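You operate a simulated robot arm through the tools that you are given. There is no shell and no other tool. Be economical: measure what you need, move in short steps, check, and stop when the job is done.

You run a simulated two-armed robot. Do the job below in one go: nothing can be reset, and whatever is moved stays where it is left.

## Task
Pick up the blue ladle from the ledge beside the paper strip with one hand, pass it to the other hand and put it on the shelf of the island bench.
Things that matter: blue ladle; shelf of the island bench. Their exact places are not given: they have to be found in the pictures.

It is judged by the outcome, as a careful person would: the job done as asked, and still so three seconds after it is handed in. It fails if anything else is knocked over, pushed out of place, dropped, spilled or broken.

## Robot
Two 6-joint arms with two-finger parallel grippers on one trunk, on a base that drives. Base frame: it is fixed to the floor where the robot stands at the start and does not move with it; the origin is under the middle of the robot, x ahead of it, y to its left, z up. Lengths are in m, angles in degrees, forces in N, time in s.
The left shoulder is at the start at [0.08, 0.216, 1.566], the right one opposite. With the tool pointing down near the work surface each hand reaches from about 0.66 to 0.78 m from the robot's upright axis, wherever it stands, measured 20 degrees to its own side. Places, roughly: shelf of the island bench [1.4, 2, 0.2]. Payload 3.43 kg a hand.
The TCP of each hand is the grasp point between the finger pads, 0.03 m short of the fingertips. In the tool frame z runs along the fingers and y along their closing line. The gripper opens to 0.094 m. The fingers are 0.028 m wide and 0.01 m thick; the gripper's body (0.05 by 0.096 m) begins 0.055 m behind the TCP.
Orientation is told as [roll, pitch, yaw] about the base's x, y, z axes, in that order, counted from this pose: with the fingers straight down and closing along the base's y, the tool's x points along the base's -x, its y along +y and its z along -z.

## Interface
- The arms move only by the tool arm_command. It takes "left_moves", "right_moves" or both (then of equal length, played together; a hand with none holds still); each is one flat list of numbers, 6 for each row, row after row: the shift along the tool's x, y, z in m, then the turn, a rotation vector about the tool's x, y, z in degrees. In form: [dx, dy, dz, ax, ay, az, dx, dy, dz, ax, ay, az, ...]. A call has 1 to 10 rows; each row is the pose to reach, as a shift and turn from the pose commanded when the call began, along the tool's axes at that moment. "left_gripper" and "right_gripper" are, for a hand that has rows, the closure, from 0 (fully open) to 1 (shut), set as the call begins (left out, the last holds). A row lasts 0.2 s, in which the tool goes at most 0.05 m and 8.6 degrees; a call with a longer step from one row to the next is refused whole, and so is a gripper value outside its range. A pose out of reach is approached as far as the arm can. The call stops where the force on the tool passes 40 N (or 10 N more than at its start, if that is more) or the arm is blocked; 0.2 s more then pass. Each finger travels about 0.072 m/s and halts on what it meets, pressing with about 40 N; the grip force reading is that of the motor and also rises with nothing between the fingers. The clock runs only during rows and for 0.2 s after the last one: add rows that repeat a pose to give the fingers time. The reply holds the time, the measured pose of the TCP, the force on the tool along the base axes, the opening and the grip force, in the units named above and with some noise, with the torque about the TCP (base axes, N m) and any sound that the robot's microphone picked up.
- Cameras (640 x 400 px; columns grow to the right, rows downward): "scene" is now at [0.1047, -0.0089, 1.7176]; the picture's right is [-0.13, -0.99, 0.00], its down [-0.79, 0.10, -0.60] and it looks along [0.60, -0.08, -0.80] (base axes); focal length 278 px, centre (320, 200). "left" rides on the left gripper at [0.076, -0.014, -0.103] in its tool frame; the picture's right is [0.18, 0.98, 0.00], its down [-0.75, 0.14, -0.64] and it looks along [-0.63, 0.12, 0.77] (tool axes); focal length 243 px, centre (320, 200). "right" rides on the right gripper at [0.076, 0.014, -0.102] in its tool frame; the picture's right is [-0.18, 0.98, 0.00], its down [-0.75, -0.14, -0.64] and it looks along [-0.63, -0.12, 0.77] (tool axes); focal length 243 px, centre (320, 200).
- grab_frame(camera): a new picture of that camera. The clock stands still meanwhile.
- lift_body(by): slides the trunk up (or, below 0, down) by that many m; the arms and the scene camera ride with it, the base frame stays. It gives what a move gives, with no picture.
- roll_base(legs): drives the robot by 1 to 6 legs, each [ahead, left, turn to the left] in m, m and degrees, along the robot's own axes; the way and the turn of a leg run together, so that a leg with both is an arc; at most 1.5 m and 180 degrees a leg. The arms and the cameras ride along, it lands a little off, and it stops where it bumps. It gives what a move gives.
- turn_head(pan, tilt): turns the head with the scene camera to pan (to the left, within 86 degrees either way) and tilt (down, from -29 to 69), counted from straight ahead of the robot. It gives what a move gives.
- probe_pixels(camera, pixels): for up to 12 pixels [column, row] of the newest picture of that camera ("zoom" is the newest enlarged one), the place [x, y, z] in the base frame of the surface seen there, good to about 0.002 m. The clock stands still meanwhile.
- enlarge(camera, box): a new picture of the part [left, top, right, bottom] of that camera's present view, enlarged. The clock stands still meanwhile.
- hand_in(): hands the job in; it is judged then, once.

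Go step by step. Measure first, check grasps and placings, and put right what went wrong. The budget is 80 turns and 62 pictures, counting those below and the enlarged ones. Unless the task says otherwise, let go and move clear before handing in, and close with one line.

The tools are called after "Call:" by a JSON object that holds its "name" and its "arguments". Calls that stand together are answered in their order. arm_command: Moves the arms, as the interface text tells. Its arguments: {"type":"object","properties":{"left_moves":{"type":"array"},"left_gripper":{"type":"number"},"right_moves":{"type":"array"},"right_gripper":{"type":"number"}},"required":[]} The other tools are called the same way: lift_body (by) slides the trunk up or down; roll_base (legs) drives the base; turn_head (pan, tilt) turns the head that bears the scene camera; grab_frame (camera) takes a picture; probe_pixels (camera, pixels) gives the place of the surface under pixels of a picture; enlarge (camera, box) takes an enlarged picture of a part of a camera's view; hand_in () hands the job in.

At the start:

```text
time: 0.0
left_tcp_pos: [0.5488, 0.3252, 1.0]
left_tcp_rot: [0.0, 0.1, 0.0]
left_ft_force: [0.1, -0.7, 0.0]
left_wrist_torque: [0.0, -0.02, -0.02]
left_width: 0.0938
left_grip_force: 0.1
right_tcp_pos: [0.2946, -0.1214, 0.9997]
right_tcp_rot: [0.0, 0.0, 0.0]
right_ft_force: [0.5, -0.4, -0.4]
right_wrist_torque: [-0.02, -0.03, -0.01]
right_width: 0.094
right_grip_force: 0.0
trunk travel left (down, up): [-0.796, 0.044]
robot x, y, heading: [0.0017, -0.0014, 0.1]
head pan, tilt: [-7.2, 52.9]
```

scene: 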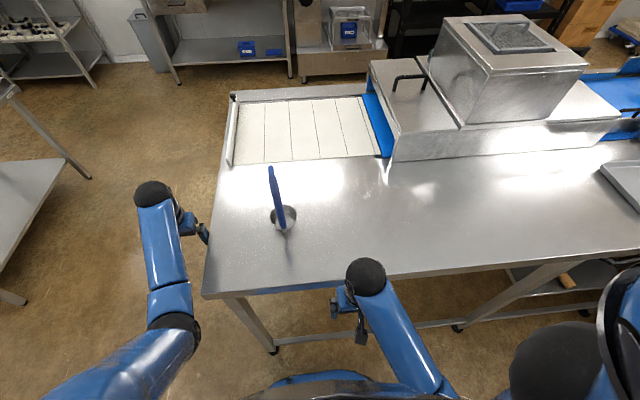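
right: 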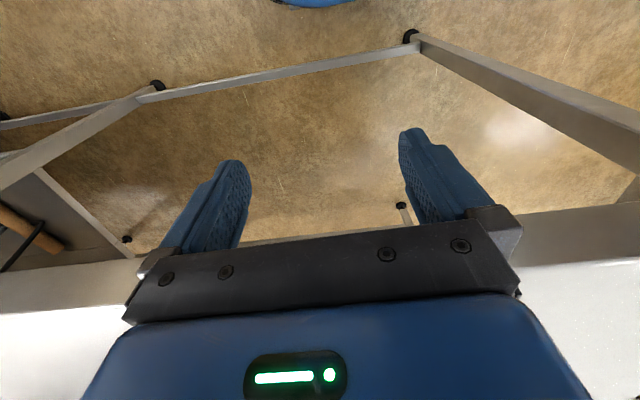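
left: 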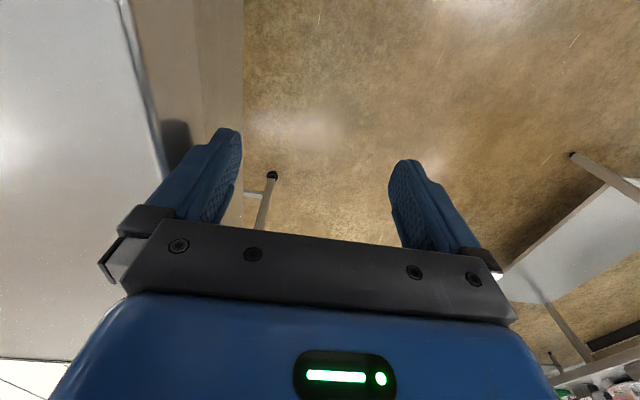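

The blue ladle appears near pixel (278,200), with its bowl at (283,217). I'll enlarge that area and probe it.

Call:
{"name": "enlarge", "arguments": {"camera": "scene", "box": [200, 80, 400, 300]}}

Call:
{"name": "probe_pixels", "arguments": {"camera": "scene", "pixels": [[271, 170], [274, 185], [278, 200], [281, 212], [290, 214], [284, 226], [250, 220], [330, 230], [300, 130], [235, 150], [205, 297], [220, 165]]}}

```text
1.82 times, centred on (300, 190) of scene
```

zoom: 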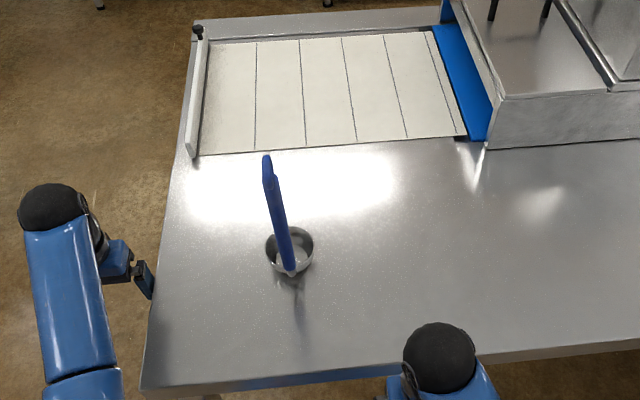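

```text
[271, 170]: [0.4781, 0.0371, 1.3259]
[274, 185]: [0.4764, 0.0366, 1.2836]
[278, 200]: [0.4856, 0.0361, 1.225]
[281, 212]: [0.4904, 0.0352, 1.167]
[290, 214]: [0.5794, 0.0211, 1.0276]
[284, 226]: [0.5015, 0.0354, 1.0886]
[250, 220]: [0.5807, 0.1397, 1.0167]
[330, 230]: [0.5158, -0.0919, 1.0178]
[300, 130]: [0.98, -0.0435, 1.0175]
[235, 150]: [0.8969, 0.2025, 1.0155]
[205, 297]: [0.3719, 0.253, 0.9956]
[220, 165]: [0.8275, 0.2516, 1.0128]
```

The ladle stands on the table top (z 1.017). Its handle is nearly upright at about (0.48,0.036), and its top is at z≈1.33. Next I'll look for the island bench to the left.

Call:
{"name": "turn_head", "arguments": {"pan": 55, "tilt": 35}}

Call:
{"name": "grab_frame", "arguments": {"camera": "scene"}}

```text
time: 1.3
left_tcp_pos: [0.5484, 0.3256, 0.9995]
left_tcp_rot: [0.1, 0.0, 0.0]
left_ft_force: [-0.5, -0.2, 0.3]
left_wrist_torque: [0.03, 0.01, 0.02]
left_width: 0.0944
left_grip_force: 0.1
right_tcp_pos: [0.2959, -0.1197, 0.9996]
right_tcp_rot: [0.0, 0.0, 0.0]
right_ft_force: [0.5, 0.0, 0.5]
right_wrist_torque: [-0.01, 0.03, 0.02]
right_width: 0.0939
right_grip_force: 0.0
trunk travel left (down, up): [-0.796, 0.044]
robot x, y, heading: [0.0018, -0.0016, 0.0]
head pan, tilt: [55.0, 35.0]
```

```text
57 pictures are left
```

scene: 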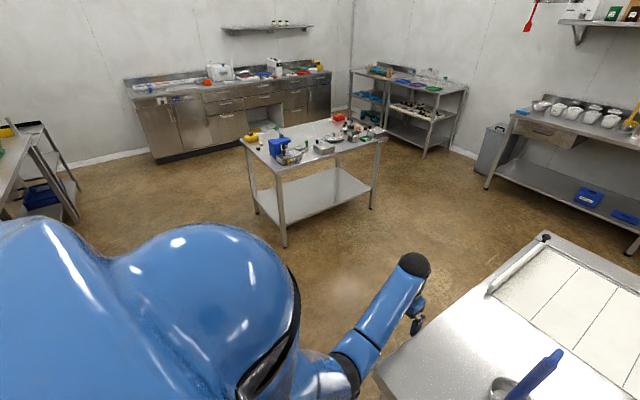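

Call:
{"name": "enlarge", "arguments": {"camera": "scene", "box": [220, 90, 410, 260]}}

Call:
{"name": "probe_pixels", "arguments": {"camera": "scene", "pixels": [[290, 215], [320, 195], [350, 185], [330, 175], [290, 190], [284, 245], [373, 207], [240, 140], [279, 166], [380, 140], [330, 123], [257, 211]]}}

```text
2.35 times, centred on (315, 175) of scene
```

zoom: 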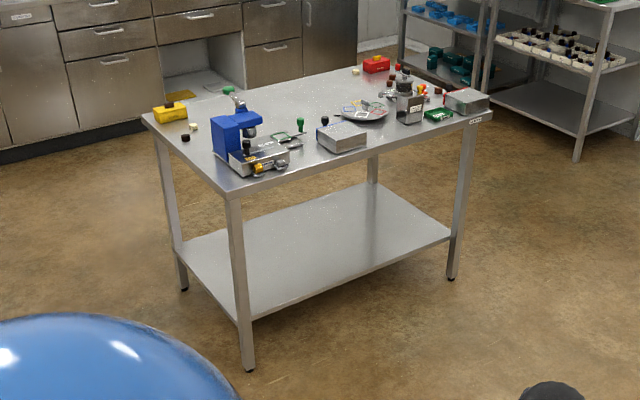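

```text
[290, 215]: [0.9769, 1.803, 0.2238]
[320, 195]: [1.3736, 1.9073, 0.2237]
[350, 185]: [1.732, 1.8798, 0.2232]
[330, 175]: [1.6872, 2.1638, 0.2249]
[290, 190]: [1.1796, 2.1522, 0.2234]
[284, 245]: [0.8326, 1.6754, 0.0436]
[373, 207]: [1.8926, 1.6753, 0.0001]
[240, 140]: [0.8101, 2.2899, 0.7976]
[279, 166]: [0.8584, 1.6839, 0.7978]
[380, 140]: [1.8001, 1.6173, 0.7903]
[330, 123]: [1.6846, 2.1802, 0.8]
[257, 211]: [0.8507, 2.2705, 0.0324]
```

The island shelf is empty at z≈0.224 (x 0.85–1.85, y 1.7–2.27), and the top above it is at z≈0.8. Before planning the grasp I'll get a close look at the ladle and at the way over to the bench.

Call:
{"name": "turn_head", "arguments": {"pan": 2, "tilt": 50}}

Call:
{"name": "enlarge", "arguments": {"camera": "scene", "box": [250, 130, 390, 260]}}

Call:
{"name": "turn_head", "arguments": {"pan": 86, "tilt": 35}}

Call:
{"name": "grab_frame", "arguments": {"camera": "scene"}}

```text
time: 2.5
left_tcp_pos: [0.548, 0.3258, 0.9993]
left_tcp_rot: [0.0, 0.0, 0.0]
left_ft_force: [0.1, -1.1, 0.2]
left_wrist_torque: [-0.01, -0.01, 0.0]
left_width: 0.0942
left_grip_force: 0.1
right_tcp_pos: [0.2949, -0.121, 1.0004]
right_tcp_rot: [0.0, 0.0, 0.0]
right_ft_force: [-0.2, -0.5, -0.4]
right_wrist_torque: [-0.01, 0.0, 0.04]
right_width: 0.0938
right_grip_force: 0.0
trunk travel left (down, up): [-0.796, 0.044]
robot x, y, heading: [-0.0013, 0.0015, -0.1]
head pan, tilt: [2.0, 50.0]
```

```text
3.08 times, centred on (320, 195) of scene
```

zoom: 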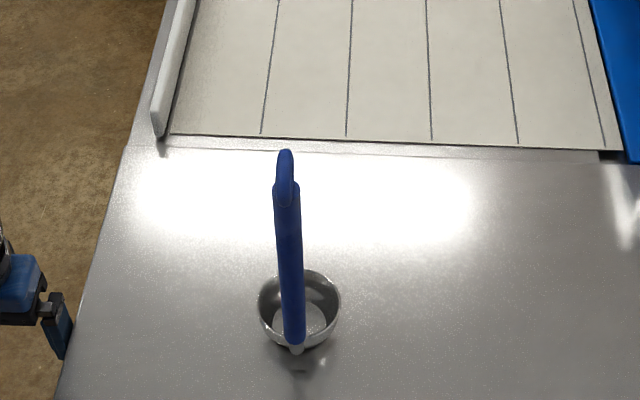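

```text
time: 4.1
left_tcp_pos: [0.5495, 0.3257, 0.9991]
left_tcp_rot: [0.1, 0.0, 0.1]
left_ft_force: [-0.5, 0.2, 0.8]
left_wrist_torque: [-0.02, 0.01, 0.0]
left_width: 0.0941
left_grip_force: 0.1
right_tcp_pos: [0.2953, -0.1213, 0.9994]
right_tcp_rot: [-0.1, 0.0, 0.0]
right_ft_force: [0.7, 0.1, -0.8]
right_wrist_torque: [-0.01, 0.0, -0.02]
right_width: 0.094
right_grip_force: 0.0
trunk travel left (down, up): [-0.796, 0.044]
robot x, y, heading: [-0.0014, 0.0002, -0.0]
head pan, tilt: [85.9, 35.0]
```

```text
54 pictures are left
```

scene: 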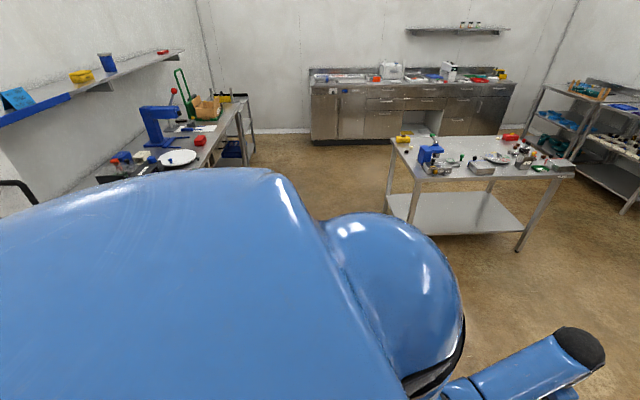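

Call:
{"name": "probe_pixels", "arguments": {"camera": "scene", "pixels": [[236, 108], [225, 140], [300, 160], [350, 190], [245, 158], [409, 225], [517, 250], [388, 213]]}}

Call:
{"name": "turn_head", "arguments": {"pan": 0, "tilt": 50}}

Call:
{"name": "enlarge", "arguments": {"camera": "scene", "box": [280, 150, 340, 250]}}

```text
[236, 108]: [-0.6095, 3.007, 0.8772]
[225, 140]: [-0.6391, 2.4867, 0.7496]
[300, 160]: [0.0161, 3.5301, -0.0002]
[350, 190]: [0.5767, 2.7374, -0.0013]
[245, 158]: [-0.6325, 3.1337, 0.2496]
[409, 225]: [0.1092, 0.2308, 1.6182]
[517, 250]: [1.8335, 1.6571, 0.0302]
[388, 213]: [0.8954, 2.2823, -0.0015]
```

```text
time: 5.7
left_tcp_pos: [0.5483, 0.3273, 0.9991]
left_tcp_rot: [0.0, 0.0, 0.0]
left_ft_force: [-0.3, 1.1, 0.2]
left_wrist_torque: [-0.05, 0.03, 0.01]
left_width: 0.0939
left_grip_force: 0.0
right_tcp_pos: [0.2952, -0.1219, 0.9996]
right_tcp_rot: [0.1, 0.0, 0.0]
right_ft_force: [0.5, -0.3, -0.3]
right_wrist_torque: [0.01, -0.01, -0.01]
right_width: 0.0942
right_grip_force: 0.0
trunk travel left (down, up): [-0.796, 0.044]
robot x, y, heading: [0.001, -0.0002, -0.1]
head pan, tilt: [0.0, 50.0]
```

```text
4.00 times, centred on (310, 200) of scene
```

zoom: 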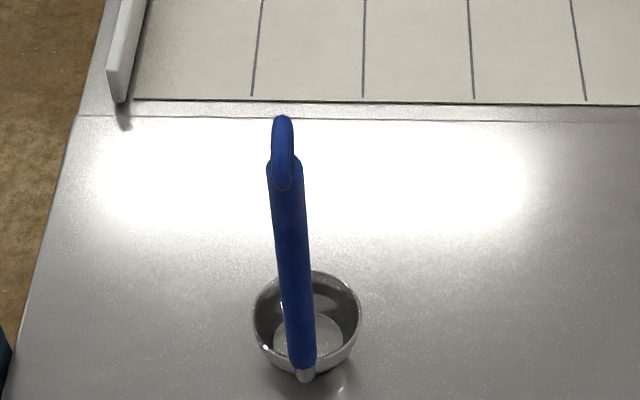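

Call:
{"name": "probe_pixels", "arguments": {"camera": "zoom", "pixels": [[283, 122], [282, 150], [283, 180], [286, 210], [290, 250], [295, 300], [300, 350], [305, 375], [275, 250], [308, 250], [340, 365], [345, 280]]}}

```text
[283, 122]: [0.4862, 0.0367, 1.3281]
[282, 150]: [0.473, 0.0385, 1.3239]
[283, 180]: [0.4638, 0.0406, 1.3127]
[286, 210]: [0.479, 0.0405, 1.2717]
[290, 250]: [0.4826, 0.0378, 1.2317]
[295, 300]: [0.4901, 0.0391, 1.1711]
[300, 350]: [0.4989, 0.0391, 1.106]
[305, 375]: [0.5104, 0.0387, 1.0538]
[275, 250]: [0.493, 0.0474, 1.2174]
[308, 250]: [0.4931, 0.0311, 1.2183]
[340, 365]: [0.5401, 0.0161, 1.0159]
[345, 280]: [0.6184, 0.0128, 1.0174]
```

The handle looks like a roughly round 17 mm rod at y≈0.039. It leans from x≈0.488 at z 1.27 to x≈0.508 at z 1.11, and its hook at the top points toward me. The floor is clear, so I'll back off a little for room and then raise the right hand with the fingers pitched forward.

Call:
{"name": "roll_base", "arguments": {"legs": [[-0.17, 0, 0]]}}

Call:
{"name": "arm_command", "arguments": {"right_moves": [0, 0.01, -0.03, 0, 0, 0, -0.015, 0.02, -0.06, 0, -7, 0, -0.03, 0.03, -0.09, 0, -14, 0, -0.05, 0.045, -0.12, 0, -21, 0, -0.07, 0.06, -0.14, 0, -28, 0, -0.09, 0.075, -0.16, 0, -35, 0, -0.11, 0.09, -0.18, 0, -42, 0, -0.13, 0.105, -0.2, 0, -49, 0, -0.15, 0.12, -0.21, 0, -55, 0, -0.15, 0.12, -0.21, 0, -60, 0], "right_gripper": 0.3}}

Call:
{"name": "grab_frame", "arguments": {"camera": "scene"}}

```text
time: 7.2
left_tcp_pos: [0.3804, 0.3263, 0.9983]
left_tcp_rot: [0.0, 0.1, 0.1]
left_ft_force: [0.2, 0.3, 0.9]
left_wrist_torque: [0.0, -0.01, 0.01]
left_width: 0.0938
left_grip_force: 0.0
right_tcp_pos: [0.128, -0.1191, 0.9991]
right_tcp_rot: [0.0, 0.3, 0.1]
right_ft_force: [0.7, -0.1, -0.4]
right_wrist_torque: [0.03, 0.03, 0.01]
right_width: 0.0942
right_grip_force: 0.0
trunk travel left (down, up): [-0.796, 0.044]
robot x, y, heading: [-0.1684, -0.0006, 0.1]
head pan, tilt: [0.0, 50.0]
```

```text
time: 9.4
left_tcp_pos: [0.3762, 0.3257, 1.0007]
left_tcp_rot: [-0.1, -0.1, 0.1]
left_ft_force: [0.2, 0.0, 0.1]
left_wrist_torque: [0.02, -0.01, -0.02]
left_width: 0.0941
left_grip_force: 0.1
right_tcp_pos: [0.2736, -0.0011, 1.2102]
right_tcp_rot: [0.0, -60.0, 0.1]
right_ft_force: [0.5, 0.0, -0.4]
right_wrist_torque: [0.02, 0.02, 0.01]
right_width: 0.0655
right_grip_force: 0.1
right hand out of reach, approached as far as the arm can: row 1, 2, 3, 4, 5
trunk travel left (down, up): [-0.796, 0.044]
robot x, y, heading: [-0.1712, -0.0014, 0.3]
head pan, tilt: [0.0, 50.0]
```

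```text
52 pictures are left
```

scene: 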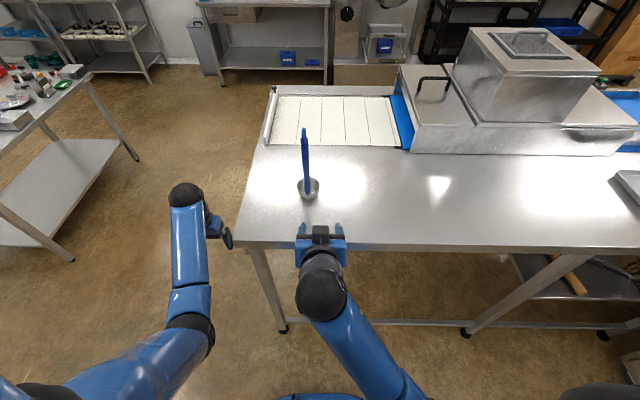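

The right hand reached its pitched pose at (0.274,-0.001,1.210). I'll move it to a pre-grasp point about 0.1 m short of the handle.

Call:
{"name": "arm_command", "arguments": {"right_moves": [-0.0136, 0.01, 0.0335, 0, 0, 0, -0.0272, 0.02, 0.067, 0, 0, 0, -0.041, 0.03, 0.1, 0, 0, 0, -0.0544, 0.04, 0.1342, 0, 0, 0]}}

Call:
{"name": "grab_frame", "arguments": {"camera": "right"}}

Call:
{"name": "enlarge", "arguments": {"camera": "scene", "box": [270, 110, 370, 260]}}

Call:
{"name": "probe_pixels", "arguments": {"camera": "scene", "pixels": [[305, 150], [305, 165], [306, 175]]}}

```text
time: 10.4
left_tcp_pos: [0.3779, 0.3274, 0.9996]
left_tcp_rot: [0.0, 0.1, 0.1]
left_ft_force: [0.3, -0.7, -1.0]
left_wrist_torque: [-0.01, 0.04, -0.04]
left_width: 0.0941
left_grip_force: 0.0
right_tcp_pos: [0.4204, 0.0417, 1.1882]
right_tcp_rot: [0.0, -59.8, 0.2]
right_ft_force: [-0.8, -0.2, -0.2]
right_wrist_torque: [-0.02, -0.01, 0.0]
right_width: 0.0659
right_grip_force: 0.2
trunk travel left (down, up): [-0.796, 0.044]
robot x, y, heading: [-0.1713, 0.0023, 0.2]
head pan, tilt: [0.0, 50.0]
```

```text
51 pictures are left
```

right: 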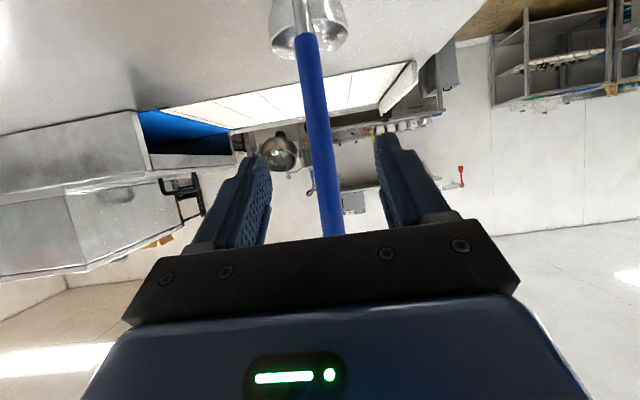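

```text
2.67 times, centred on (320, 185) of scene
```

zoom: 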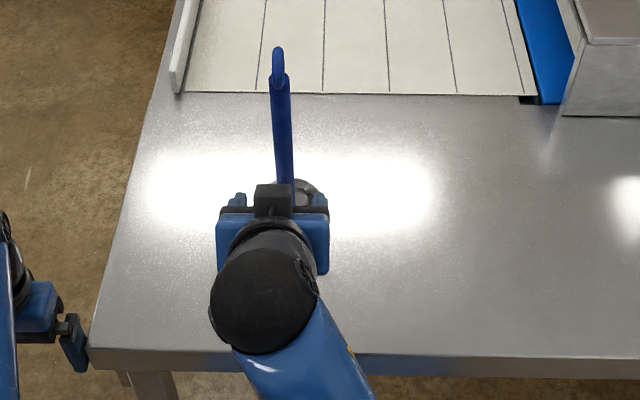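

```text
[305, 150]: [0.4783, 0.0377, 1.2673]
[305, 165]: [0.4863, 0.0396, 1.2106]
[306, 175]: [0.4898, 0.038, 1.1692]
```

The handle is centred between the open right fingers. I'll advance 0.096 m along the tool axis.

Call:
{"name": "arm_command", "arguments": {"right_moves": [0, -0.001, 0.03, 0, 0, 0, 0, -0.002, 0.06, 0, 0, 0, 0, -0.0025, 0.08, 0, 0, 0, 0, -0.0025, 0.0964, 0, 0, 0]}}

Call:
{"name": "grab_frame", "arguments": {"camera": "right"}}

```text
time: 11.4
left_tcp_pos: [0.3785, 0.3266, 1.0008]
left_tcp_rot: [0.0, 0.0, 0.1]
left_ft_force: [0.1, 0.4, 0.0]
left_wrist_torque: [0.04, 0.02, 0.02]
left_width: 0.0939
left_grip_force: 0.0
right_tcp_pos: [0.5035, 0.0371, 1.142]
right_tcp_rot: [0.1, -60.0, 0.2]
right_ft_force: [-0.8, -0.1, 0.3]
right_wrist_torque: [-0.01, 0.0, -0.01]
right_width: 0.0657
right_grip_force: 0.0
trunk travel left (down, up): [-0.796, 0.044]
robot x, y, heading: [-0.1721, 0.0029, 0.3]
head pan, tilt: [0.0, 50.0]
```

```text
49 pictures are left
```

right: 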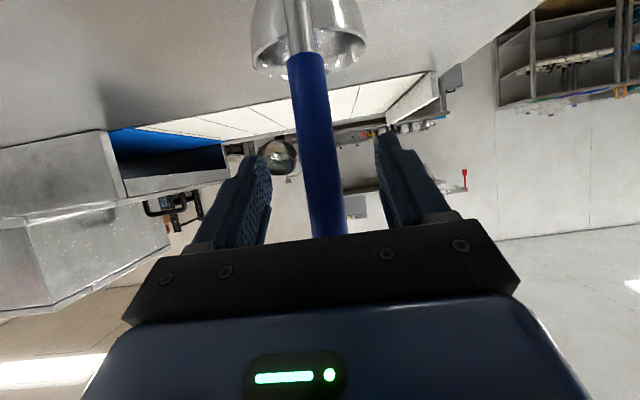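

The hand is in place at (0.5035,0.037,1.142), so I'll close the gripper.

Call:
{"name": "arm_command", "arguments": {"right_moves": [0, 0, 0, 0, 0, 0, 0, 0, 0, 0, 0, 0, 0, 0, 0, 0, 0, 0, 0, 0, 0, 0, 0, 0, 0, 0, 0, 0, 0, 0], "right_gripper": 1}}

Call:
{"name": "enlarge", "arguments": {"camera": "scene", "box": [270, 110, 370, 260]}}

```text
time: 12.6
left_tcp_pos: [0.3779, 0.3262, 0.9987]
left_tcp_rot: [-0.1, 0.0, 0.2]
left_ft_force: [0.2, 0.1, -0.4]
left_wrist_torque: [-0.02, 0.01, 0.03]
left_width: 0.094
left_grip_force: 0.0
right_tcp_pos: [0.5021, 0.0377, 1.1416]
right_tcp_rot: [0.1, -60.0, 0.1]
right_ft_force: [1.0, 0.4, -0.4]
right_wrist_torque: [0.02, -0.07, 0.0]
right_width: 0.0231
right_grip_force: 40.1
trunk travel left (down, up): [-0.796, 0.044]
robot x, y, heading: [-0.1682, -0.0023, -0.1]
head pan, tilt: [0.0, 50.0]
```

```text
2.67 times, centred on (320, 185) of scene
```

zoom: 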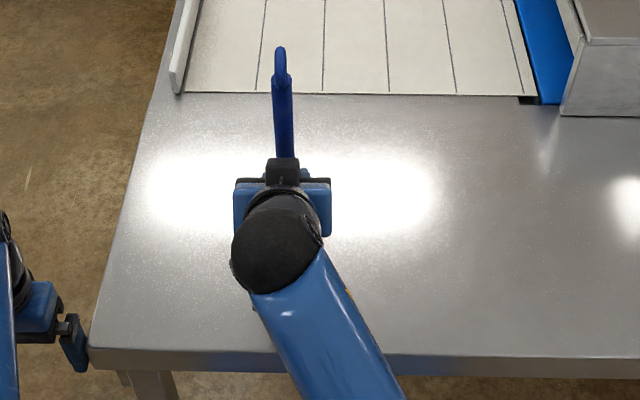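

The gripper holds at 23 mm width and 40 N. I'll lift straight up 0.1 m, then back the base away from the table.

Call:
{"name": "arm_command", "arguments": {"right_moves": [-0.0217, 0, -0.0125, 0, 0, 0, -0.0433, 0, -0.025, 0, 0, 0, -0.065, 0, -0.0375, 0, 0, 0, -0.0866, 0, -0.05, 0, 0, 0]}}

Call:
{"name": "enlarge", "arguments": {"camera": "scene", "box": [240, 80, 400, 260]}}

Call:
{"name": "grab_frame", "arguments": {"camera": "right"}}

```text
time: 13.6
left_tcp_pos: [0.3781, 0.3265, 0.9993]
left_tcp_rot: [0.1, 0.0, 0.1]
left_ft_force: [-0.2, 0.3, 0.2]
left_wrist_torque: [-0.02, 0.02, -0.04]
left_width: 0.0939
left_grip_force: 0.0
right_tcp_pos: [0.5019, 0.038, 1.2424]
right_tcp_rot: [0.0, -60.0, 0.1]
right_ft_force: [0.0, -0.2, -0.6]
right_wrist_torque: [-0.03, 0.07, -0.02]
right_width: 0.0227
right_grip_force: 40.1
trunk travel left (down, up): [-0.796, 0.044]
robot x, y, heading: [-0.172, 0.0009, -0.1]
head pan, tilt: [0.0, 50.0]
```

```text
2.22 times, centred on (320, 170) of scene
```

zoom: 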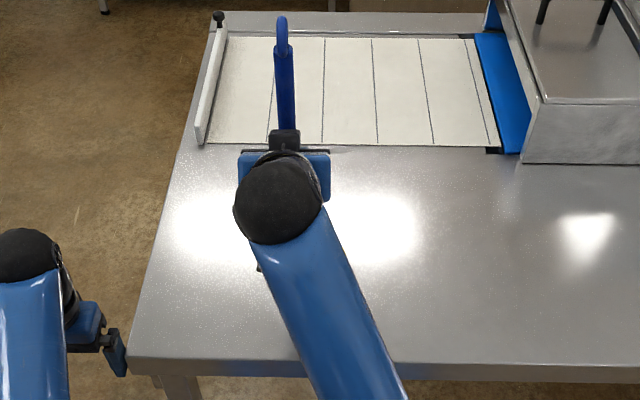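

```text
46 pictures are left
```

right: 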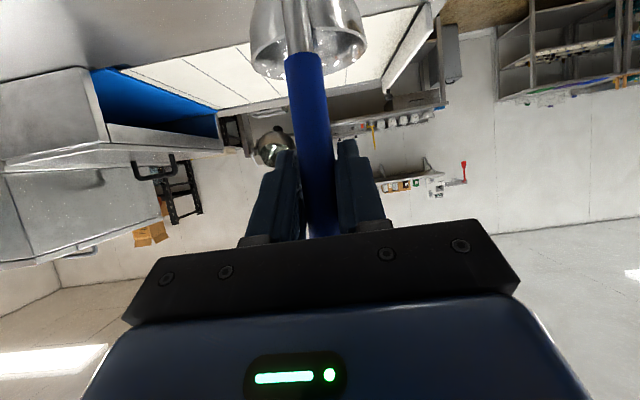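

The ladle lifted cleanly, bowl included. I'll back off 0.35 m from the table, then lower the right hand a bit while raising and pitching the left.

Call:
{"name": "roll_base", "arguments": {"legs": [[-0.35, 0, 0]]}}

Call:
{"name": "arm_command", "arguments": {"left_moves": [0, 0, -0.04, 0, 0, 0, 0, 0, -0.08, 0, -7, 0, 0, 0, -0.12, 0, -14, 0, 0, 0, -0.15, 0, -21, 0, 0, 0, -0.18, 0, -29, 0, 0, 0, -0.21, 0, -37, 0, 0, 0, -0.24, 0, -45, 0, 0, 0, -0.26, 0, -53, 0, 0, 0, -0.28, 0, -60, 0], "right_moves": [0.009, 0, 0.005, 0, 0, 0, 0.018, 0, 0.011, 0, 0, 0, 0.028, 0, 0.016, 0, 0, 0, 0.038, 0, 0.022, 0, 0, 0, 0.048, 0, 0.028, 0, 0, 0, 0.058, 0, 0.033, 0, 0, 0, 0.067, 0, 0.039, 0, 0, 0, 0.077, 0, 0.044, 0, 0, 0, 0.0866, 0, 0.05, 0, 0, 0]}}

Call:
{"name": "grab_frame", "arguments": {"camera": "scene"}}

```text
time: 15.5
left_tcp_pos: [0.1738, 0.3429, 1.0033]
left_tcp_rot: [0.2, -0.2, 1.5]
left_ft_force: [0.6, -0.2, 0.9]
left_wrist_torque: [0.0, 0.0, 0.01]
left_width: 0.0938
left_grip_force: 0.0
right_tcp_pos: [0.3022, 0.0555, 1.2452]
right_tcp_rot: [0.1, -60.2, 1.3]
right_ft_force: [-1.2, 0.4, -1.9]
right_wrist_torque: [0.0, 0.04, 0.03]
right_width: 0.0229
right_grip_force: 40.4
trunk travel left (down, up): [-0.796, 0.044]
robot x, y, heading: [-0.3664, 0.0015, 1.4]
head pan, tilt: [0.0, 50.0]
stopped in leg 1: the robot was blocked; the commanded pose is now the measured one
```

```text
time: 17.5
left_tcp_pos: [0.1787, 0.3437, 1.2822]
left_tcp_rot: [0.0, -60.3, 1.2]
left_ft_force: [0.6, -0.7, -0.4]
left_wrist_torque: [0.01, 0.0, -0.02]
left_width: 0.0941
left_grip_force: 0.1
left hand out of reach, approached as far as the arm can: row 2, 3
right_tcp_pos: [0.309, 0.0565, 1.1425]
right_tcp_rot: [0.0, -60.0, 1.3]
right_ft_force: [0.4, 0.9, -1.6]
right_wrist_torque: [0.02, 0.06, 0.0]
right_width: 0.0229
right_grip_force: 39.7
trunk travel left (down, up): [-0.796, 0.044]
robot x, y, heading: [-0.361, -0.0005, 1.4]
head pan, tilt: [0.0, 50.0]
```

```text
45 pictures are left
```

scene: 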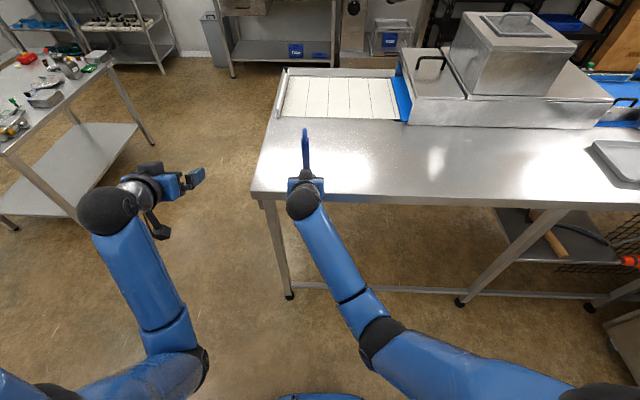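

The base bumped something behind after 0.2 m, so I won't reverse any further. The bowl may be right over the table edge, so I'll raise the right hand 0.06 while yawing the left hand to point toward the handle.

Call:
{"name": "arm_command", "arguments": {"left_moves": [-0.013, -0.01, 0, 7.2, 0, 4.17, -0.026, -0.02, 0, 14.4, 0, 8.33, -0.039, -0.03, 0, 21.6, 0, 12.5, -0.052, -0.04, 0, 28.9, 0, 16.7, -0.065, -0.05, 0, 36.1, 0, 20.8, -0.078, -0.06, 0, 43.3, 0, 25, -0.091, -0.07, 0, 50.5, 0, 29.2, -0.104, -0.08, 0, 57.7, 0, 33.3, -0.1166, -0.09, 0.002, 64.95, 0, 37.5], "right_moves": [-0.013, 0, -0.0075, 0, 0, 0, -0.026, 0, -0.015, 0, 0, 0, -0.039, 0, -0.0225, 0, 0, 0, -0.052, 0, -0.03, 0, 0, 0, -0.052, 0, -0.03, 0, 0, 0, -0.052, 0, -0.03, 0, 0, 0, -0.052, 0, -0.03, 0, 0, 0, -0.052, 0, -0.03, 0, 0, 0, -0.052, 0, -0.03, 0, 0, 0], "left_gripper": 0.2}}

Call:
{"name": "grab_frame", "arguments": {"camera": "scene"}}

Call:
{"name": "enlarge", "arguments": {"camera": "scene", "box": [240, 80, 360, 200]}}

Call:
{"name": "grab_frame", "arguments": {"camera": "left"}}

```text
time: 19.5
left_tcp_pos: [0.2554, 0.2444, 1.375]
left_tcp_rot: [0.4, -60.6, -73.5]
left_ft_force: [0.3, 0.9, 0.6]
left_wrist_torque: [-0.02, 0.05, 0.02]
left_width: 0.0752
left_grip_force: 0.0
left hand out of reach, approached as far as the arm can: row 9
right_tcp_pos: [0.3099, 0.0563, 1.2019]
right_tcp_rot: [0.1, -59.9, 1.3]
right_ft_force: [0.7, -0.5, -1.7]
right_wrist_torque: [-0.02, 0.03, -0.01]
right_width: 0.0226
right_grip_force: 40.2
trunk travel left (down, up): [-0.796, 0.044]
robot x, y, heading: [-0.3639, 0.0061, 1.6]
head pan, tilt: [0.0, 50.0]
```

```text
44 pictures are left
```

scene: 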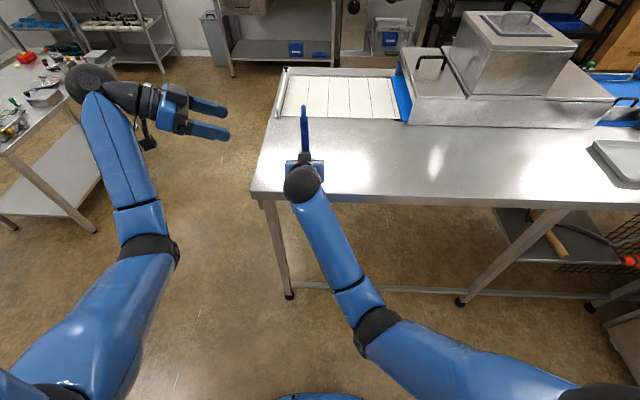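

```text
3.33 times, centred on (300, 140) of scene
```

zoom: 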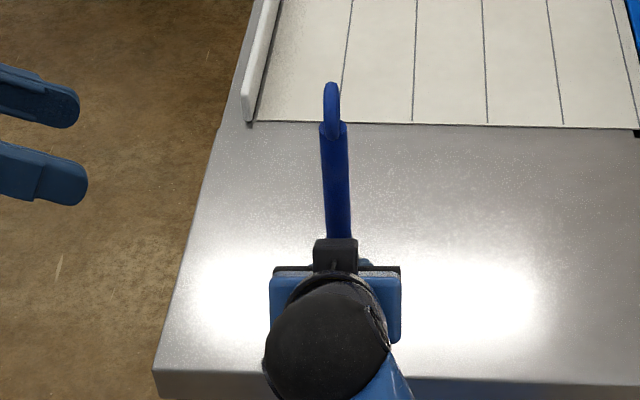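

```text
42 pictures are left
```

left: 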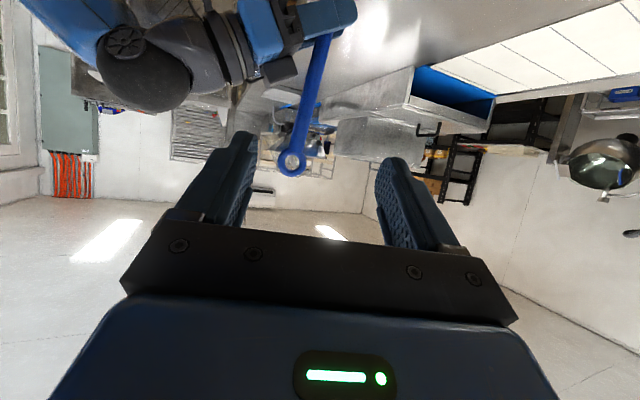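

Call:
{"name": "probe_pixels", "arguments": {"camera": "left", "pixels": [[318, 65], [312, 90], [305, 115], [300, 140], [292, 165], [300, 10], [270, 20]]}}

Call:
{"name": "probe_pixels", "arguments": {"camera": "zoom", "pixels": [[333, 100], [335, 140], [337, 180], [339, 220], [336, 245], [280, 290]]}}

```text
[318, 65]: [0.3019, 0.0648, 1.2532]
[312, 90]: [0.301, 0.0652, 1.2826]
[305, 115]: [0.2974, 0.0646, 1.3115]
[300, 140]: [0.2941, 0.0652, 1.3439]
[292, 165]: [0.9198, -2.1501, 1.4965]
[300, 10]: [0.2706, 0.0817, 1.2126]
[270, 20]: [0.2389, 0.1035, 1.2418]
```

```text
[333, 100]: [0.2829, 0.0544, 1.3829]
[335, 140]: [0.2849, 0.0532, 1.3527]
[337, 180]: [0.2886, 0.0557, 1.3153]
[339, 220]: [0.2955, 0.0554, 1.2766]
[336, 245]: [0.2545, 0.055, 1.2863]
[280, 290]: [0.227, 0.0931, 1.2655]
```

The handle axis near z 1.333 is at about (0.2945,0.056), and its top eye starts at about 1.355. I'll move the left hand to a pre-grasp 0.1 m short of that, with the fingers part closed.

Call:
{"name": "arm_command", "arguments": {"left_moves": [-0.019, -0.005, 0.03, 0, 0, 0, -0.038, -0.011, 0.06, 0, 0, 0, -0.0575, -0.016, 0.0878, 0, 0, 0, -0.0575, -0.016, 0.0878, 0, 0, 0], "left_gripper": 0.38}}

Call:
{"name": "grab_frame", "arguments": {"camera": "left"}}

Call:
{"name": "enlarge", "arguments": {"camera": "scene", "box": [200, 60, 360, 220]}}

```text
time: 20.5
left_tcp_pos: [0.2677, 0.1396, 1.3807]
left_tcp_rot: [0.0, -60.0, -73.6]
left_ft_force: [-0.7, 1.1, -0.1]
left_wrist_torque: [0.03, 0.0, 0.0]
left_width: 0.0579
left_grip_force: 0.1
right_tcp_pos: [0.3093, 0.0577, 1.2017]
right_tcp_rot: [-0.2, -60.0, 1.4]
right_ft_force: [-0.1, -0.3, -0.9]
right_wrist_torque: [-0.01, 0.07, 0.0]
right_width: 0.0228
right_grip_force: 39.7
trunk travel left (down, up): [-0.796, 0.044]
robot x, y, heading: [-0.362, 0.0047, 1.0]
head pan, tilt: [0.0, 50.0]
```

```text
41 pictures are left
```

left: 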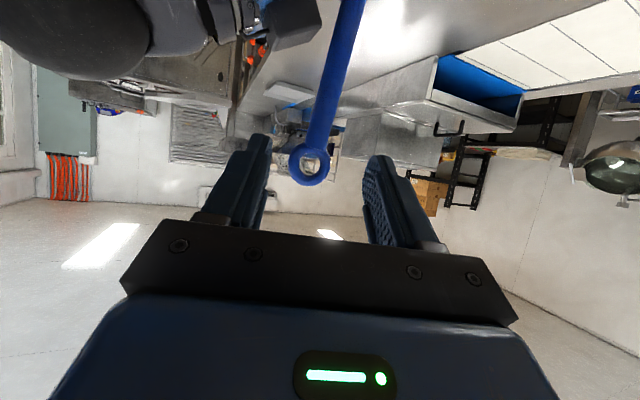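

```text
2.50 times, centred on (280, 140) of scene
```

zoom: 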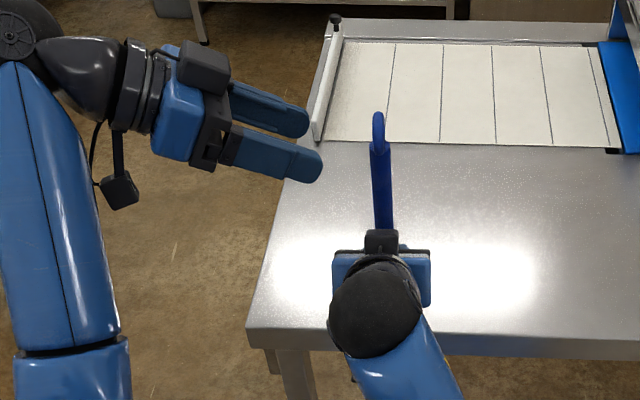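

The alignment is good, with the handle between the left fingers. I'll advance 0.1 m along the tool axis and close the left gripper once I've checked.

Call:
{"name": "arm_command", "arguments": {"left_moves": [-0.0007, 0.0005, 0.025, 0, 0, 0, -0.0013, 0.001, 0.05, 0, 0, 0, -0.002, 0.0016, 0.075, 0, 0, 0, -0.0026, 0.0021, 0.0999, 0, 0, 0]}}

Call:
{"name": "grab_frame", "arguments": {"camera": "left"}}

Call:
{"name": "enlarge", "arguments": {"camera": "scene", "box": [240, 80, 360, 200]}}

```text
time: 21.5
left_tcp_pos: [0.2943, 0.0546, 1.3314]
left_tcp_rot: [0.1, -59.9, -73.5]
left_ft_force: [0.8, 0.8, 0.7]
left_wrist_torque: [-0.03, 0.02, 0.02]
left_width: 0.058
left_grip_force: 0.1
right_tcp_pos: [0.3086, 0.057, 1.2024]
right_tcp_rot: [0.1, -60.0, 1.3]
right_ft_force: [-0.5, -0.1, -2.0]
right_wrist_torque: [-0.04, 0.07, -0.03]
right_width: 0.0229
right_grip_force: 40.2
trunk travel left (down, up): [-0.796, 0.044]
robot x, y, heading: [-0.36, 0.0017, 1.3]
head pan, tilt: [0.0, 50.0]
```

```text
39 pictures are left
```

left: 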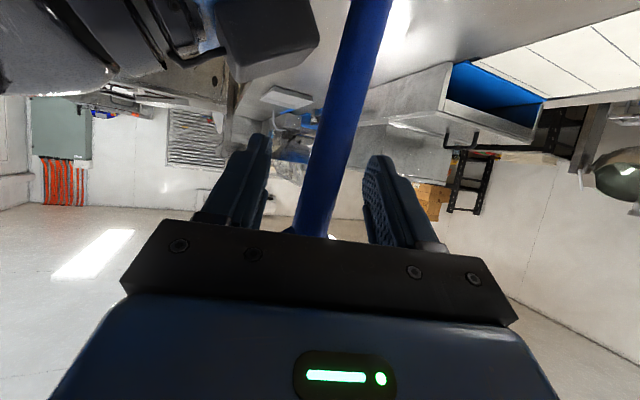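

```text
3.33 times, centred on (300, 140) of scene
```

zoom: 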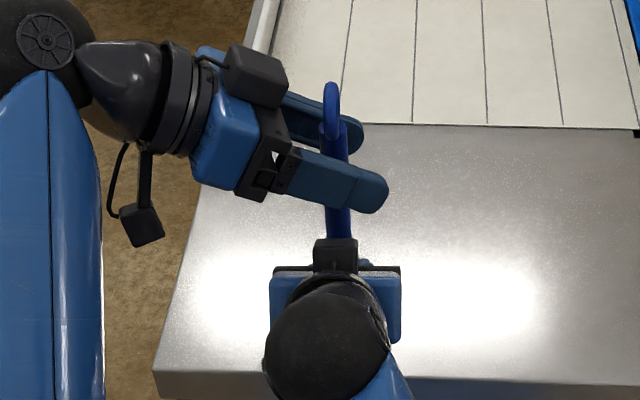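

The handle lies between the left fingers with no contact. I'll close the left gripper.

Call:
{"name": "arm_command", "arguments": {"left_moves": [0, 0, 0, 0, 0, 0, 0, 0, 0, 0, 0, 0, 0, 0, 0, 0, 0, 0, 0, 0, 0, 0, 0, 0, 0, 0, 0, 0, 0, 0], "left_gripper": 1}}

Call:
{"name": "enlarge", "arguments": {"camera": "scene", "box": [240, 80, 360, 200]}}

```text
time: 22.7
left_tcp_pos: [0.2944, 0.0577, 1.3312]
left_tcp_rot: [-0.1, -60.0, -73.5]
left_ft_force: [2.7, 0.2, -0.6]
left_wrist_torque: [0.06, -1.12, -0.01]
left_width: 0.0253
left_grip_force: 39.9
right_tcp_pos: [0.3079, 0.0575, 1.202]
right_tcp_rot: [0.0, -60.0, 1.4]
right_ft_force: [-2.7, 0.6, 0.4]
right_wrist_torque: [-0.03, 0.88, 0.02]
right_width: 0.0228
right_grip_force: 40.0
trunk travel left (down, up): [-0.796, 0.044]
robot x, y, heading: [-0.3614, 0.0022, 1.2]
head pan, tilt: [0.0, 50.0]
```

```text
3.33 times, centred on (300, 140) of scene
```

zoom: 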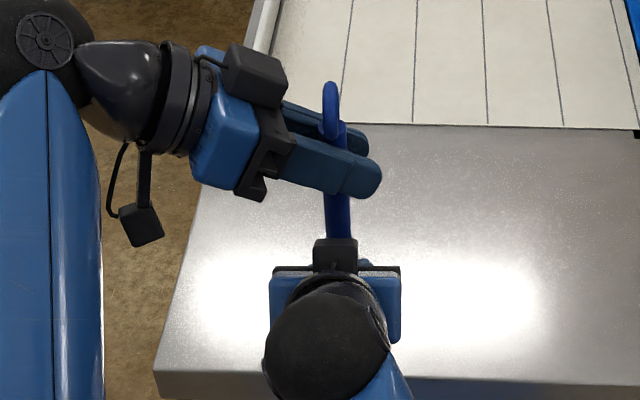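

The left hand holds at 25 mm and 40 N. I'll open the right hand and withdraw it along its own axis.

Call:
{"name": "arm_command", "arguments": {"right_moves": [0, 0, 0, 0, 0, 0, 0, 0, 0, 0, 0, 0, 0, 0, 0, 0, 0, 0, 0, 0, -0.02, 0, 0, 0, 0, 0, -0.05, 0, 0, 0, 0, 0, -0.08, 0, 0, 0, 0, 0, -0.11, 0, 0, 0, 0.02, -0.03, -0.13, 0, 0, 0, 0.04, -0.07, -0.13, 0, 0, 0, 0.06, -0.11, -0.13, 0, 0, 0], "right_gripper": 0.25}}

Call:
{"name": "grab_frame", "arguments": {"camera": "scene"}}

Call:
{"name": "grab_frame", "arguments": {"camera": "left"}}

```text
time: 24.9
left_tcp_pos: [0.2944, 0.0541, 1.3327]
left_tcp_rot: [0.0, -59.9, -73.8]
left_ft_force: [1.1, -0.5, 0.3]
left_wrist_torque: [-0.01, 0.04, 0.03]
left_width: 0.0227
left_grip_force: 39.8
right_tcp_pos: [0.1679, -0.0575, 1.2137]
right_tcp_rot: [0.2, -60.0, 1.3]
right_ft_force: [1.2, 0.5, -0.8]
right_wrist_torque: [-0.01, -0.03, 0.01]
right_width: 0.0708
right_grip_force: 0.0
trunk travel left (down, up): [-0.796, 0.044]
robot x, y, heading: [-0.3612, 0.001, 1.3]
head pan, tilt: [0.0, 50.0]
```

```text
36 pictures are left
```

scene: 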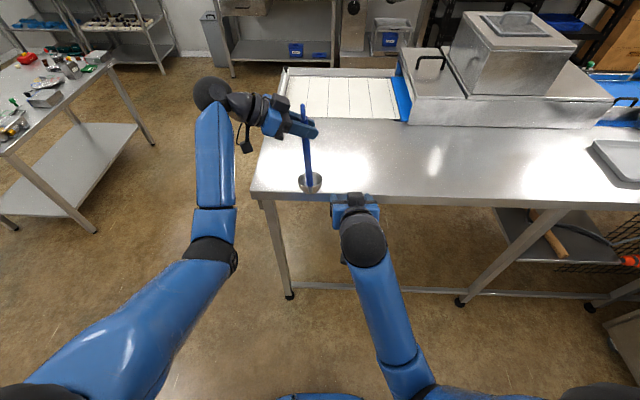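

```text
35 pictures are left
```

left: 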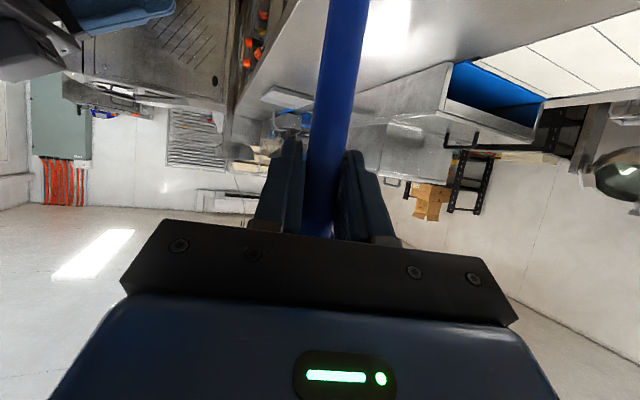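

The handover is done. The left hand holds the ladle upright with its bottom at z≈1.077 (0.2555 below the left TCP), and the right is clear. I'll swing the left hand to point ahead and move the right hand aside.

Call:
{"name": "arm_command", "arguments": {"left_moves": [0.0147, -0.0017, -0.0255, -7.08, 0, -4.09, 0.0295, -0.0035, -0.051, -14.16, 0, -8.18, 0.0442, -0.0052, -0.0766, -21.2, 0, -12.27, 0.0589, -0.007, -0.1021, -28.3, 0, -16.36, 0.0737, -0.0087, -0.1276, -35.4, 0, -20.4, 0.0884, -0.0105, -0.1531, -42.5, 0, -24.5, 0.1031, -0.0122, -0.1787, -49.5, 0, -28.6, 0.1179, -0.014, -0.2042, -56.6, 0, -32.7, 0.1326, -0.0157, -0.2297, -63.7, 0, -36.8], "right_moves": [0, -0.025, 0, 0, 0, 0, 0, -0.05, 0, 0, 0, 0, 0, -0.075, 0, 0, 0, 0, 0, -0.1, 0, 0, 0, 0, 0, -0.125, 0, 0, 0, 0, 0, -0.15, 0, 0, 0, 0, 0, -0.15, 0, 0, 0, 0, 0, -0.15, 0, 0, 0, 0, 0, -0.15, 0, 0, 0, 0]}}

Call:
{"name": "grab_frame", "arguments": {"camera": "scene"}}

```text
time: 26.9
left_tcp_pos: [0.2053, 0.3063, 1.3314]
left_tcp_rot: [-0.1, -59.9, 0.2]
left_ft_force: [0.1, 0.5, 0.1]
left_wrist_torque: [-0.03, 0.04, 0.0]
left_width: 0.0227
left_grip_force: 39.6
right_tcp_pos: [0.1718, -0.2079, 1.2149]
right_tcp_rot: [0.0, -59.9, 1.5]
right_ft_force: [-0.4, 0.7, -0.4]
right_wrist_torque: [-0.01, -0.01, -0.03]
right_width: 0.0704
right_grip_force: 0.1
trunk travel left (down, up): [-0.796, 0.044]
robot x, y, heading: [-0.3608, 0.0055, 1.4]
head pan, tilt: [0.0, 50.0]
```

```text
34 pictures are left
```

scene: 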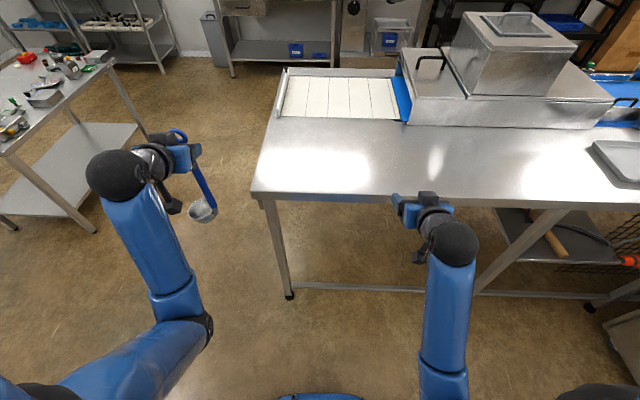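

Call:
{"name": "probe_pixels", "arguments": {"camera": "scene", "pixels": [[178, 132], [197, 165], [210, 200], [203, 212], [205, 335], [120, 175], [180, 250], [445, 375], [190, 305]]}}

Call:
{"name": "enlarge", "arguments": {"camera": "scene", "box": [100, 100, 260, 240]}}

```text
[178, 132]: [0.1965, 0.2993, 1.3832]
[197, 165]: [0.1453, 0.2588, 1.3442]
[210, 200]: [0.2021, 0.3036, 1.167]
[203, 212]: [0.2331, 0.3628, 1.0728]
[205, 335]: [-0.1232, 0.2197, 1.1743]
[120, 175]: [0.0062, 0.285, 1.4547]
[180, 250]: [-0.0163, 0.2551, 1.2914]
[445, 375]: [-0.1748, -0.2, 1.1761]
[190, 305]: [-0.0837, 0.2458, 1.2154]
```

```text
2.86 times, centred on (180, 170) of scene
```

zoom: 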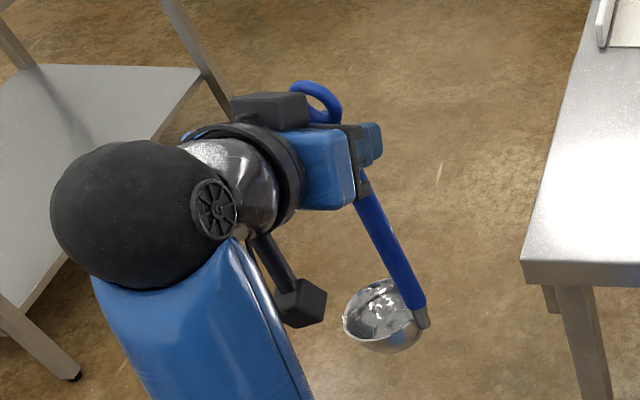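

The bowl sits to the hand's left with its bottom at about 1.075, and the forearm slopes below the wrist, which suits reaching under the bench top. I'll drive forward slightly and strafe left toward the end of the bench.

Call:
{"name": "roll_base", "arguments": {"legs": [[0.1, 0, -1.4], [0, 0.85, 0], [0.1, 0.82, 0]]}}

Call:
{"name": "turn_head", "arguments": {"pan": 15, "tilt": 45}}

Call:
{"name": "grab_frame", "arguments": {"camera": "scene"}}

```text
time: 36.2
left_tcp_pos: [0.4252, 1.9614, 1.3333]
left_tcp_rot: [0.1, -60.1, -2.1]
left_ft_force: [-0.4, -0.4, -0.3]
left_wrist_torque: [-0.04, 0.04, 0.0]
left_width: 0.023
left_grip_force: 40.1
right_tcp_pos: [0.3757, 1.4507, 1.2143]
right_tcp_rot: [0.1, -60.0, -0.6]
right_ft_force: [0.7, -0.3, -0.7]
right_wrist_torque: [0.01, 0.0, 0.02]
right_width: 0.0704
right_grip_force: 0.1
trunk travel left (down, up): [-0.796, 0.044]
robot x, y, heading: [-0.1524, 1.6806, -0.5]
head pan, tilt: [0.0, 50.0]
```

```text
time: 37.0
left_tcp_pos: [0.4233, 1.9628, 1.3313]
left_tcp_rot: [0.0, -60.1, -1.9]
left_ft_force: [0.2, -0.3, -0.1]
left_wrist_torque: [-0.05, 0.0, -0.04]
left_width: 0.0229
left_grip_force: 40.1
right_tcp_pos: [0.3763, 1.4522, 1.215]
right_tcp_rot: [0.0, -60.0, -0.6]
right_ft_force: [-0.3, -1.2, -0.1]
right_wrist_torque: [0.02, -0.04, 0.0]
right_width: 0.0703
right_grip_force: 0.0
trunk travel left (down, up): [-0.796, 0.044]
robot x, y, heading: [-0.1518, 1.6795, -0.3]
head pan, tilt: [15.0, 45.0]
```

```text
32 pictures are left
```

scene: 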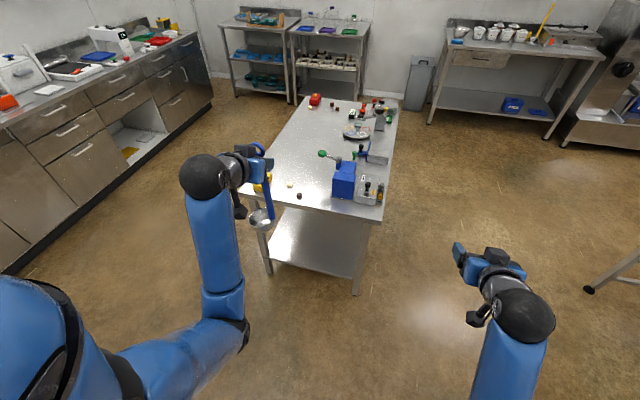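

Call:
{"name": "probe_pixels", "arguments": {"camera": "scene", "pixels": [[290, 261], [330, 272], [300, 240], [340, 245], [356, 288], [366, 235], [262, 235], [330, 206], [330, 211], [320, 214], [270, 200], [345, 209]]}}

Call:
{"name": "lift_body", "arguments": {"by": -0.4}}

Call:
{"name": "grab_frame", "arguments": {"camera": "scene"}}

```text
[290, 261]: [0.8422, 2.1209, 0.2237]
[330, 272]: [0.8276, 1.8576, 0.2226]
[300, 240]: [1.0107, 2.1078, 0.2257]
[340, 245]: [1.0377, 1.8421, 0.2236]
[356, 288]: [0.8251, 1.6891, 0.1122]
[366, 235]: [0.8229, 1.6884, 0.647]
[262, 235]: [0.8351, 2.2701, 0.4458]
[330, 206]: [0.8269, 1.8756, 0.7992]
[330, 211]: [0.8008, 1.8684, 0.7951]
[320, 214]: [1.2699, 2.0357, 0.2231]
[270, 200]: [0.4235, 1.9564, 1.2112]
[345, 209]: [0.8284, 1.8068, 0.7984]
```

```text
time: 40.8
left_tcp_pos: [0.4246, 1.9636, 0.9327]
left_tcp_rot: [0.0, -60.0, -1.8]
left_ft_force: [0.2, -0.1, 0.3]
left_wrist_torque: [-0.04, 0.0, 0.04]
left_width: 0.0226
left_grip_force: 39.8
right_tcp_pos: [0.3754, 1.4526, 0.8143]
right_tcp_rot: [0.0, -60.0, -0.4]
right_ft_force: [0.4, 0.5, -1.5]
right_wrist_torque: [0.0, 0.0, -0.04]
right_width: 0.0705
right_grip_force: 0.1
trunk travel left (down, up): [-0.396, 0.444]
robot x, y, heading: [-0.15, 1.6804, -0.3]
head pan, tilt: [15.0, 45.0]
```

```text
31 pictures are left
```

scene: 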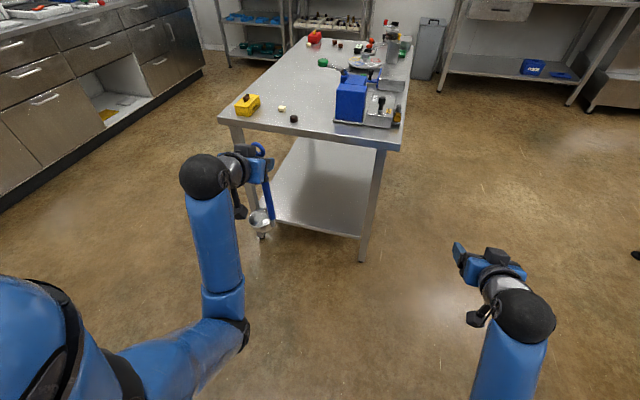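

The bench end's top edge is at x≈0.80. The shelf edge is at x≈0.83 and z≈0.224, and the legs stand at y≈1.69 and 2.27. I'll lower the rest of the way and look again.

Call:
{"name": "lift_body", "arguments": {"by": -0.385}}

Call:
{"name": "turn_head", "arguments": {"pan": 15, "tilt": 25}}

Call:
{"name": "grab_frame", "arguments": {"camera": "scene"}}

```text
time: 44.5
left_tcp_pos: [0.4237, 1.9649, 0.5501]
left_tcp_rot: [-0.3, -60.1, -1.7]
left_ft_force: [-0.1, 1.1, 0.3]
left_wrist_torque: [-0.04, 0.0, 0.0]
left_width: 0.0226
left_grip_force: 40.3
right_tcp_pos: [0.3748, 1.4535, 0.4332]
right_tcp_rot: [-0.2, -60.2, -0.3]
right_ft_force: [0.3, 0.1, 0.9]
right_wrist_torque: [-0.01, 0.0, -0.02]
right_width: 0.0704
right_grip_force: 0.1
trunk travel left (down, up): [-0.011, 0.829]
robot x, y, heading: [-0.151, 1.6803, -0.5]
head pan, tilt: [15.0, 45.0]
```

```text
time: 45.4
left_tcp_pos: [0.4225, 1.9654, 0.5497]
left_tcp_rot: [-0.6, -60.2, -1.5]
left_ft_force: [0.4, 0.1, -0.6]
left_wrist_torque: [-0.04, 0.01, -0.02]
left_width: 0.0229
left_grip_force: 39.9
right_tcp_pos: [0.3743, 1.4539, 0.4348]
right_tcp_rot: [-0.5, -60.3, 0.0]
right_ft_force: [0.0, -0.1, -0.9]
right_wrist_torque: [0.01, 0.01, -0.02]
right_width: 0.0703
right_grip_force: 0.1
trunk travel left (down, up): [-0.011, 0.829]
robot x, y, heading: [-0.1511, 1.6824, -0.4]
head pan, tilt: [15.0, 25.0]
```

```text
30 pictures are left
```

scene: 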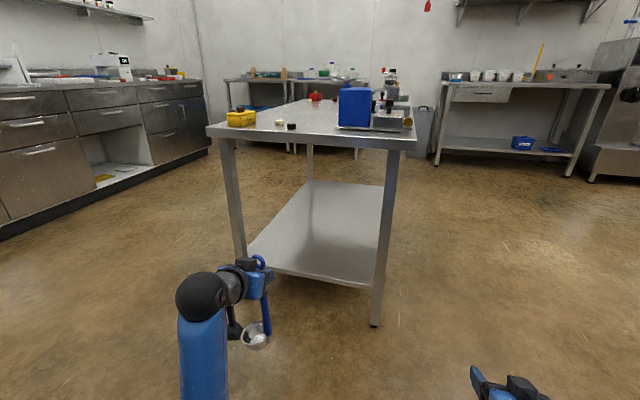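

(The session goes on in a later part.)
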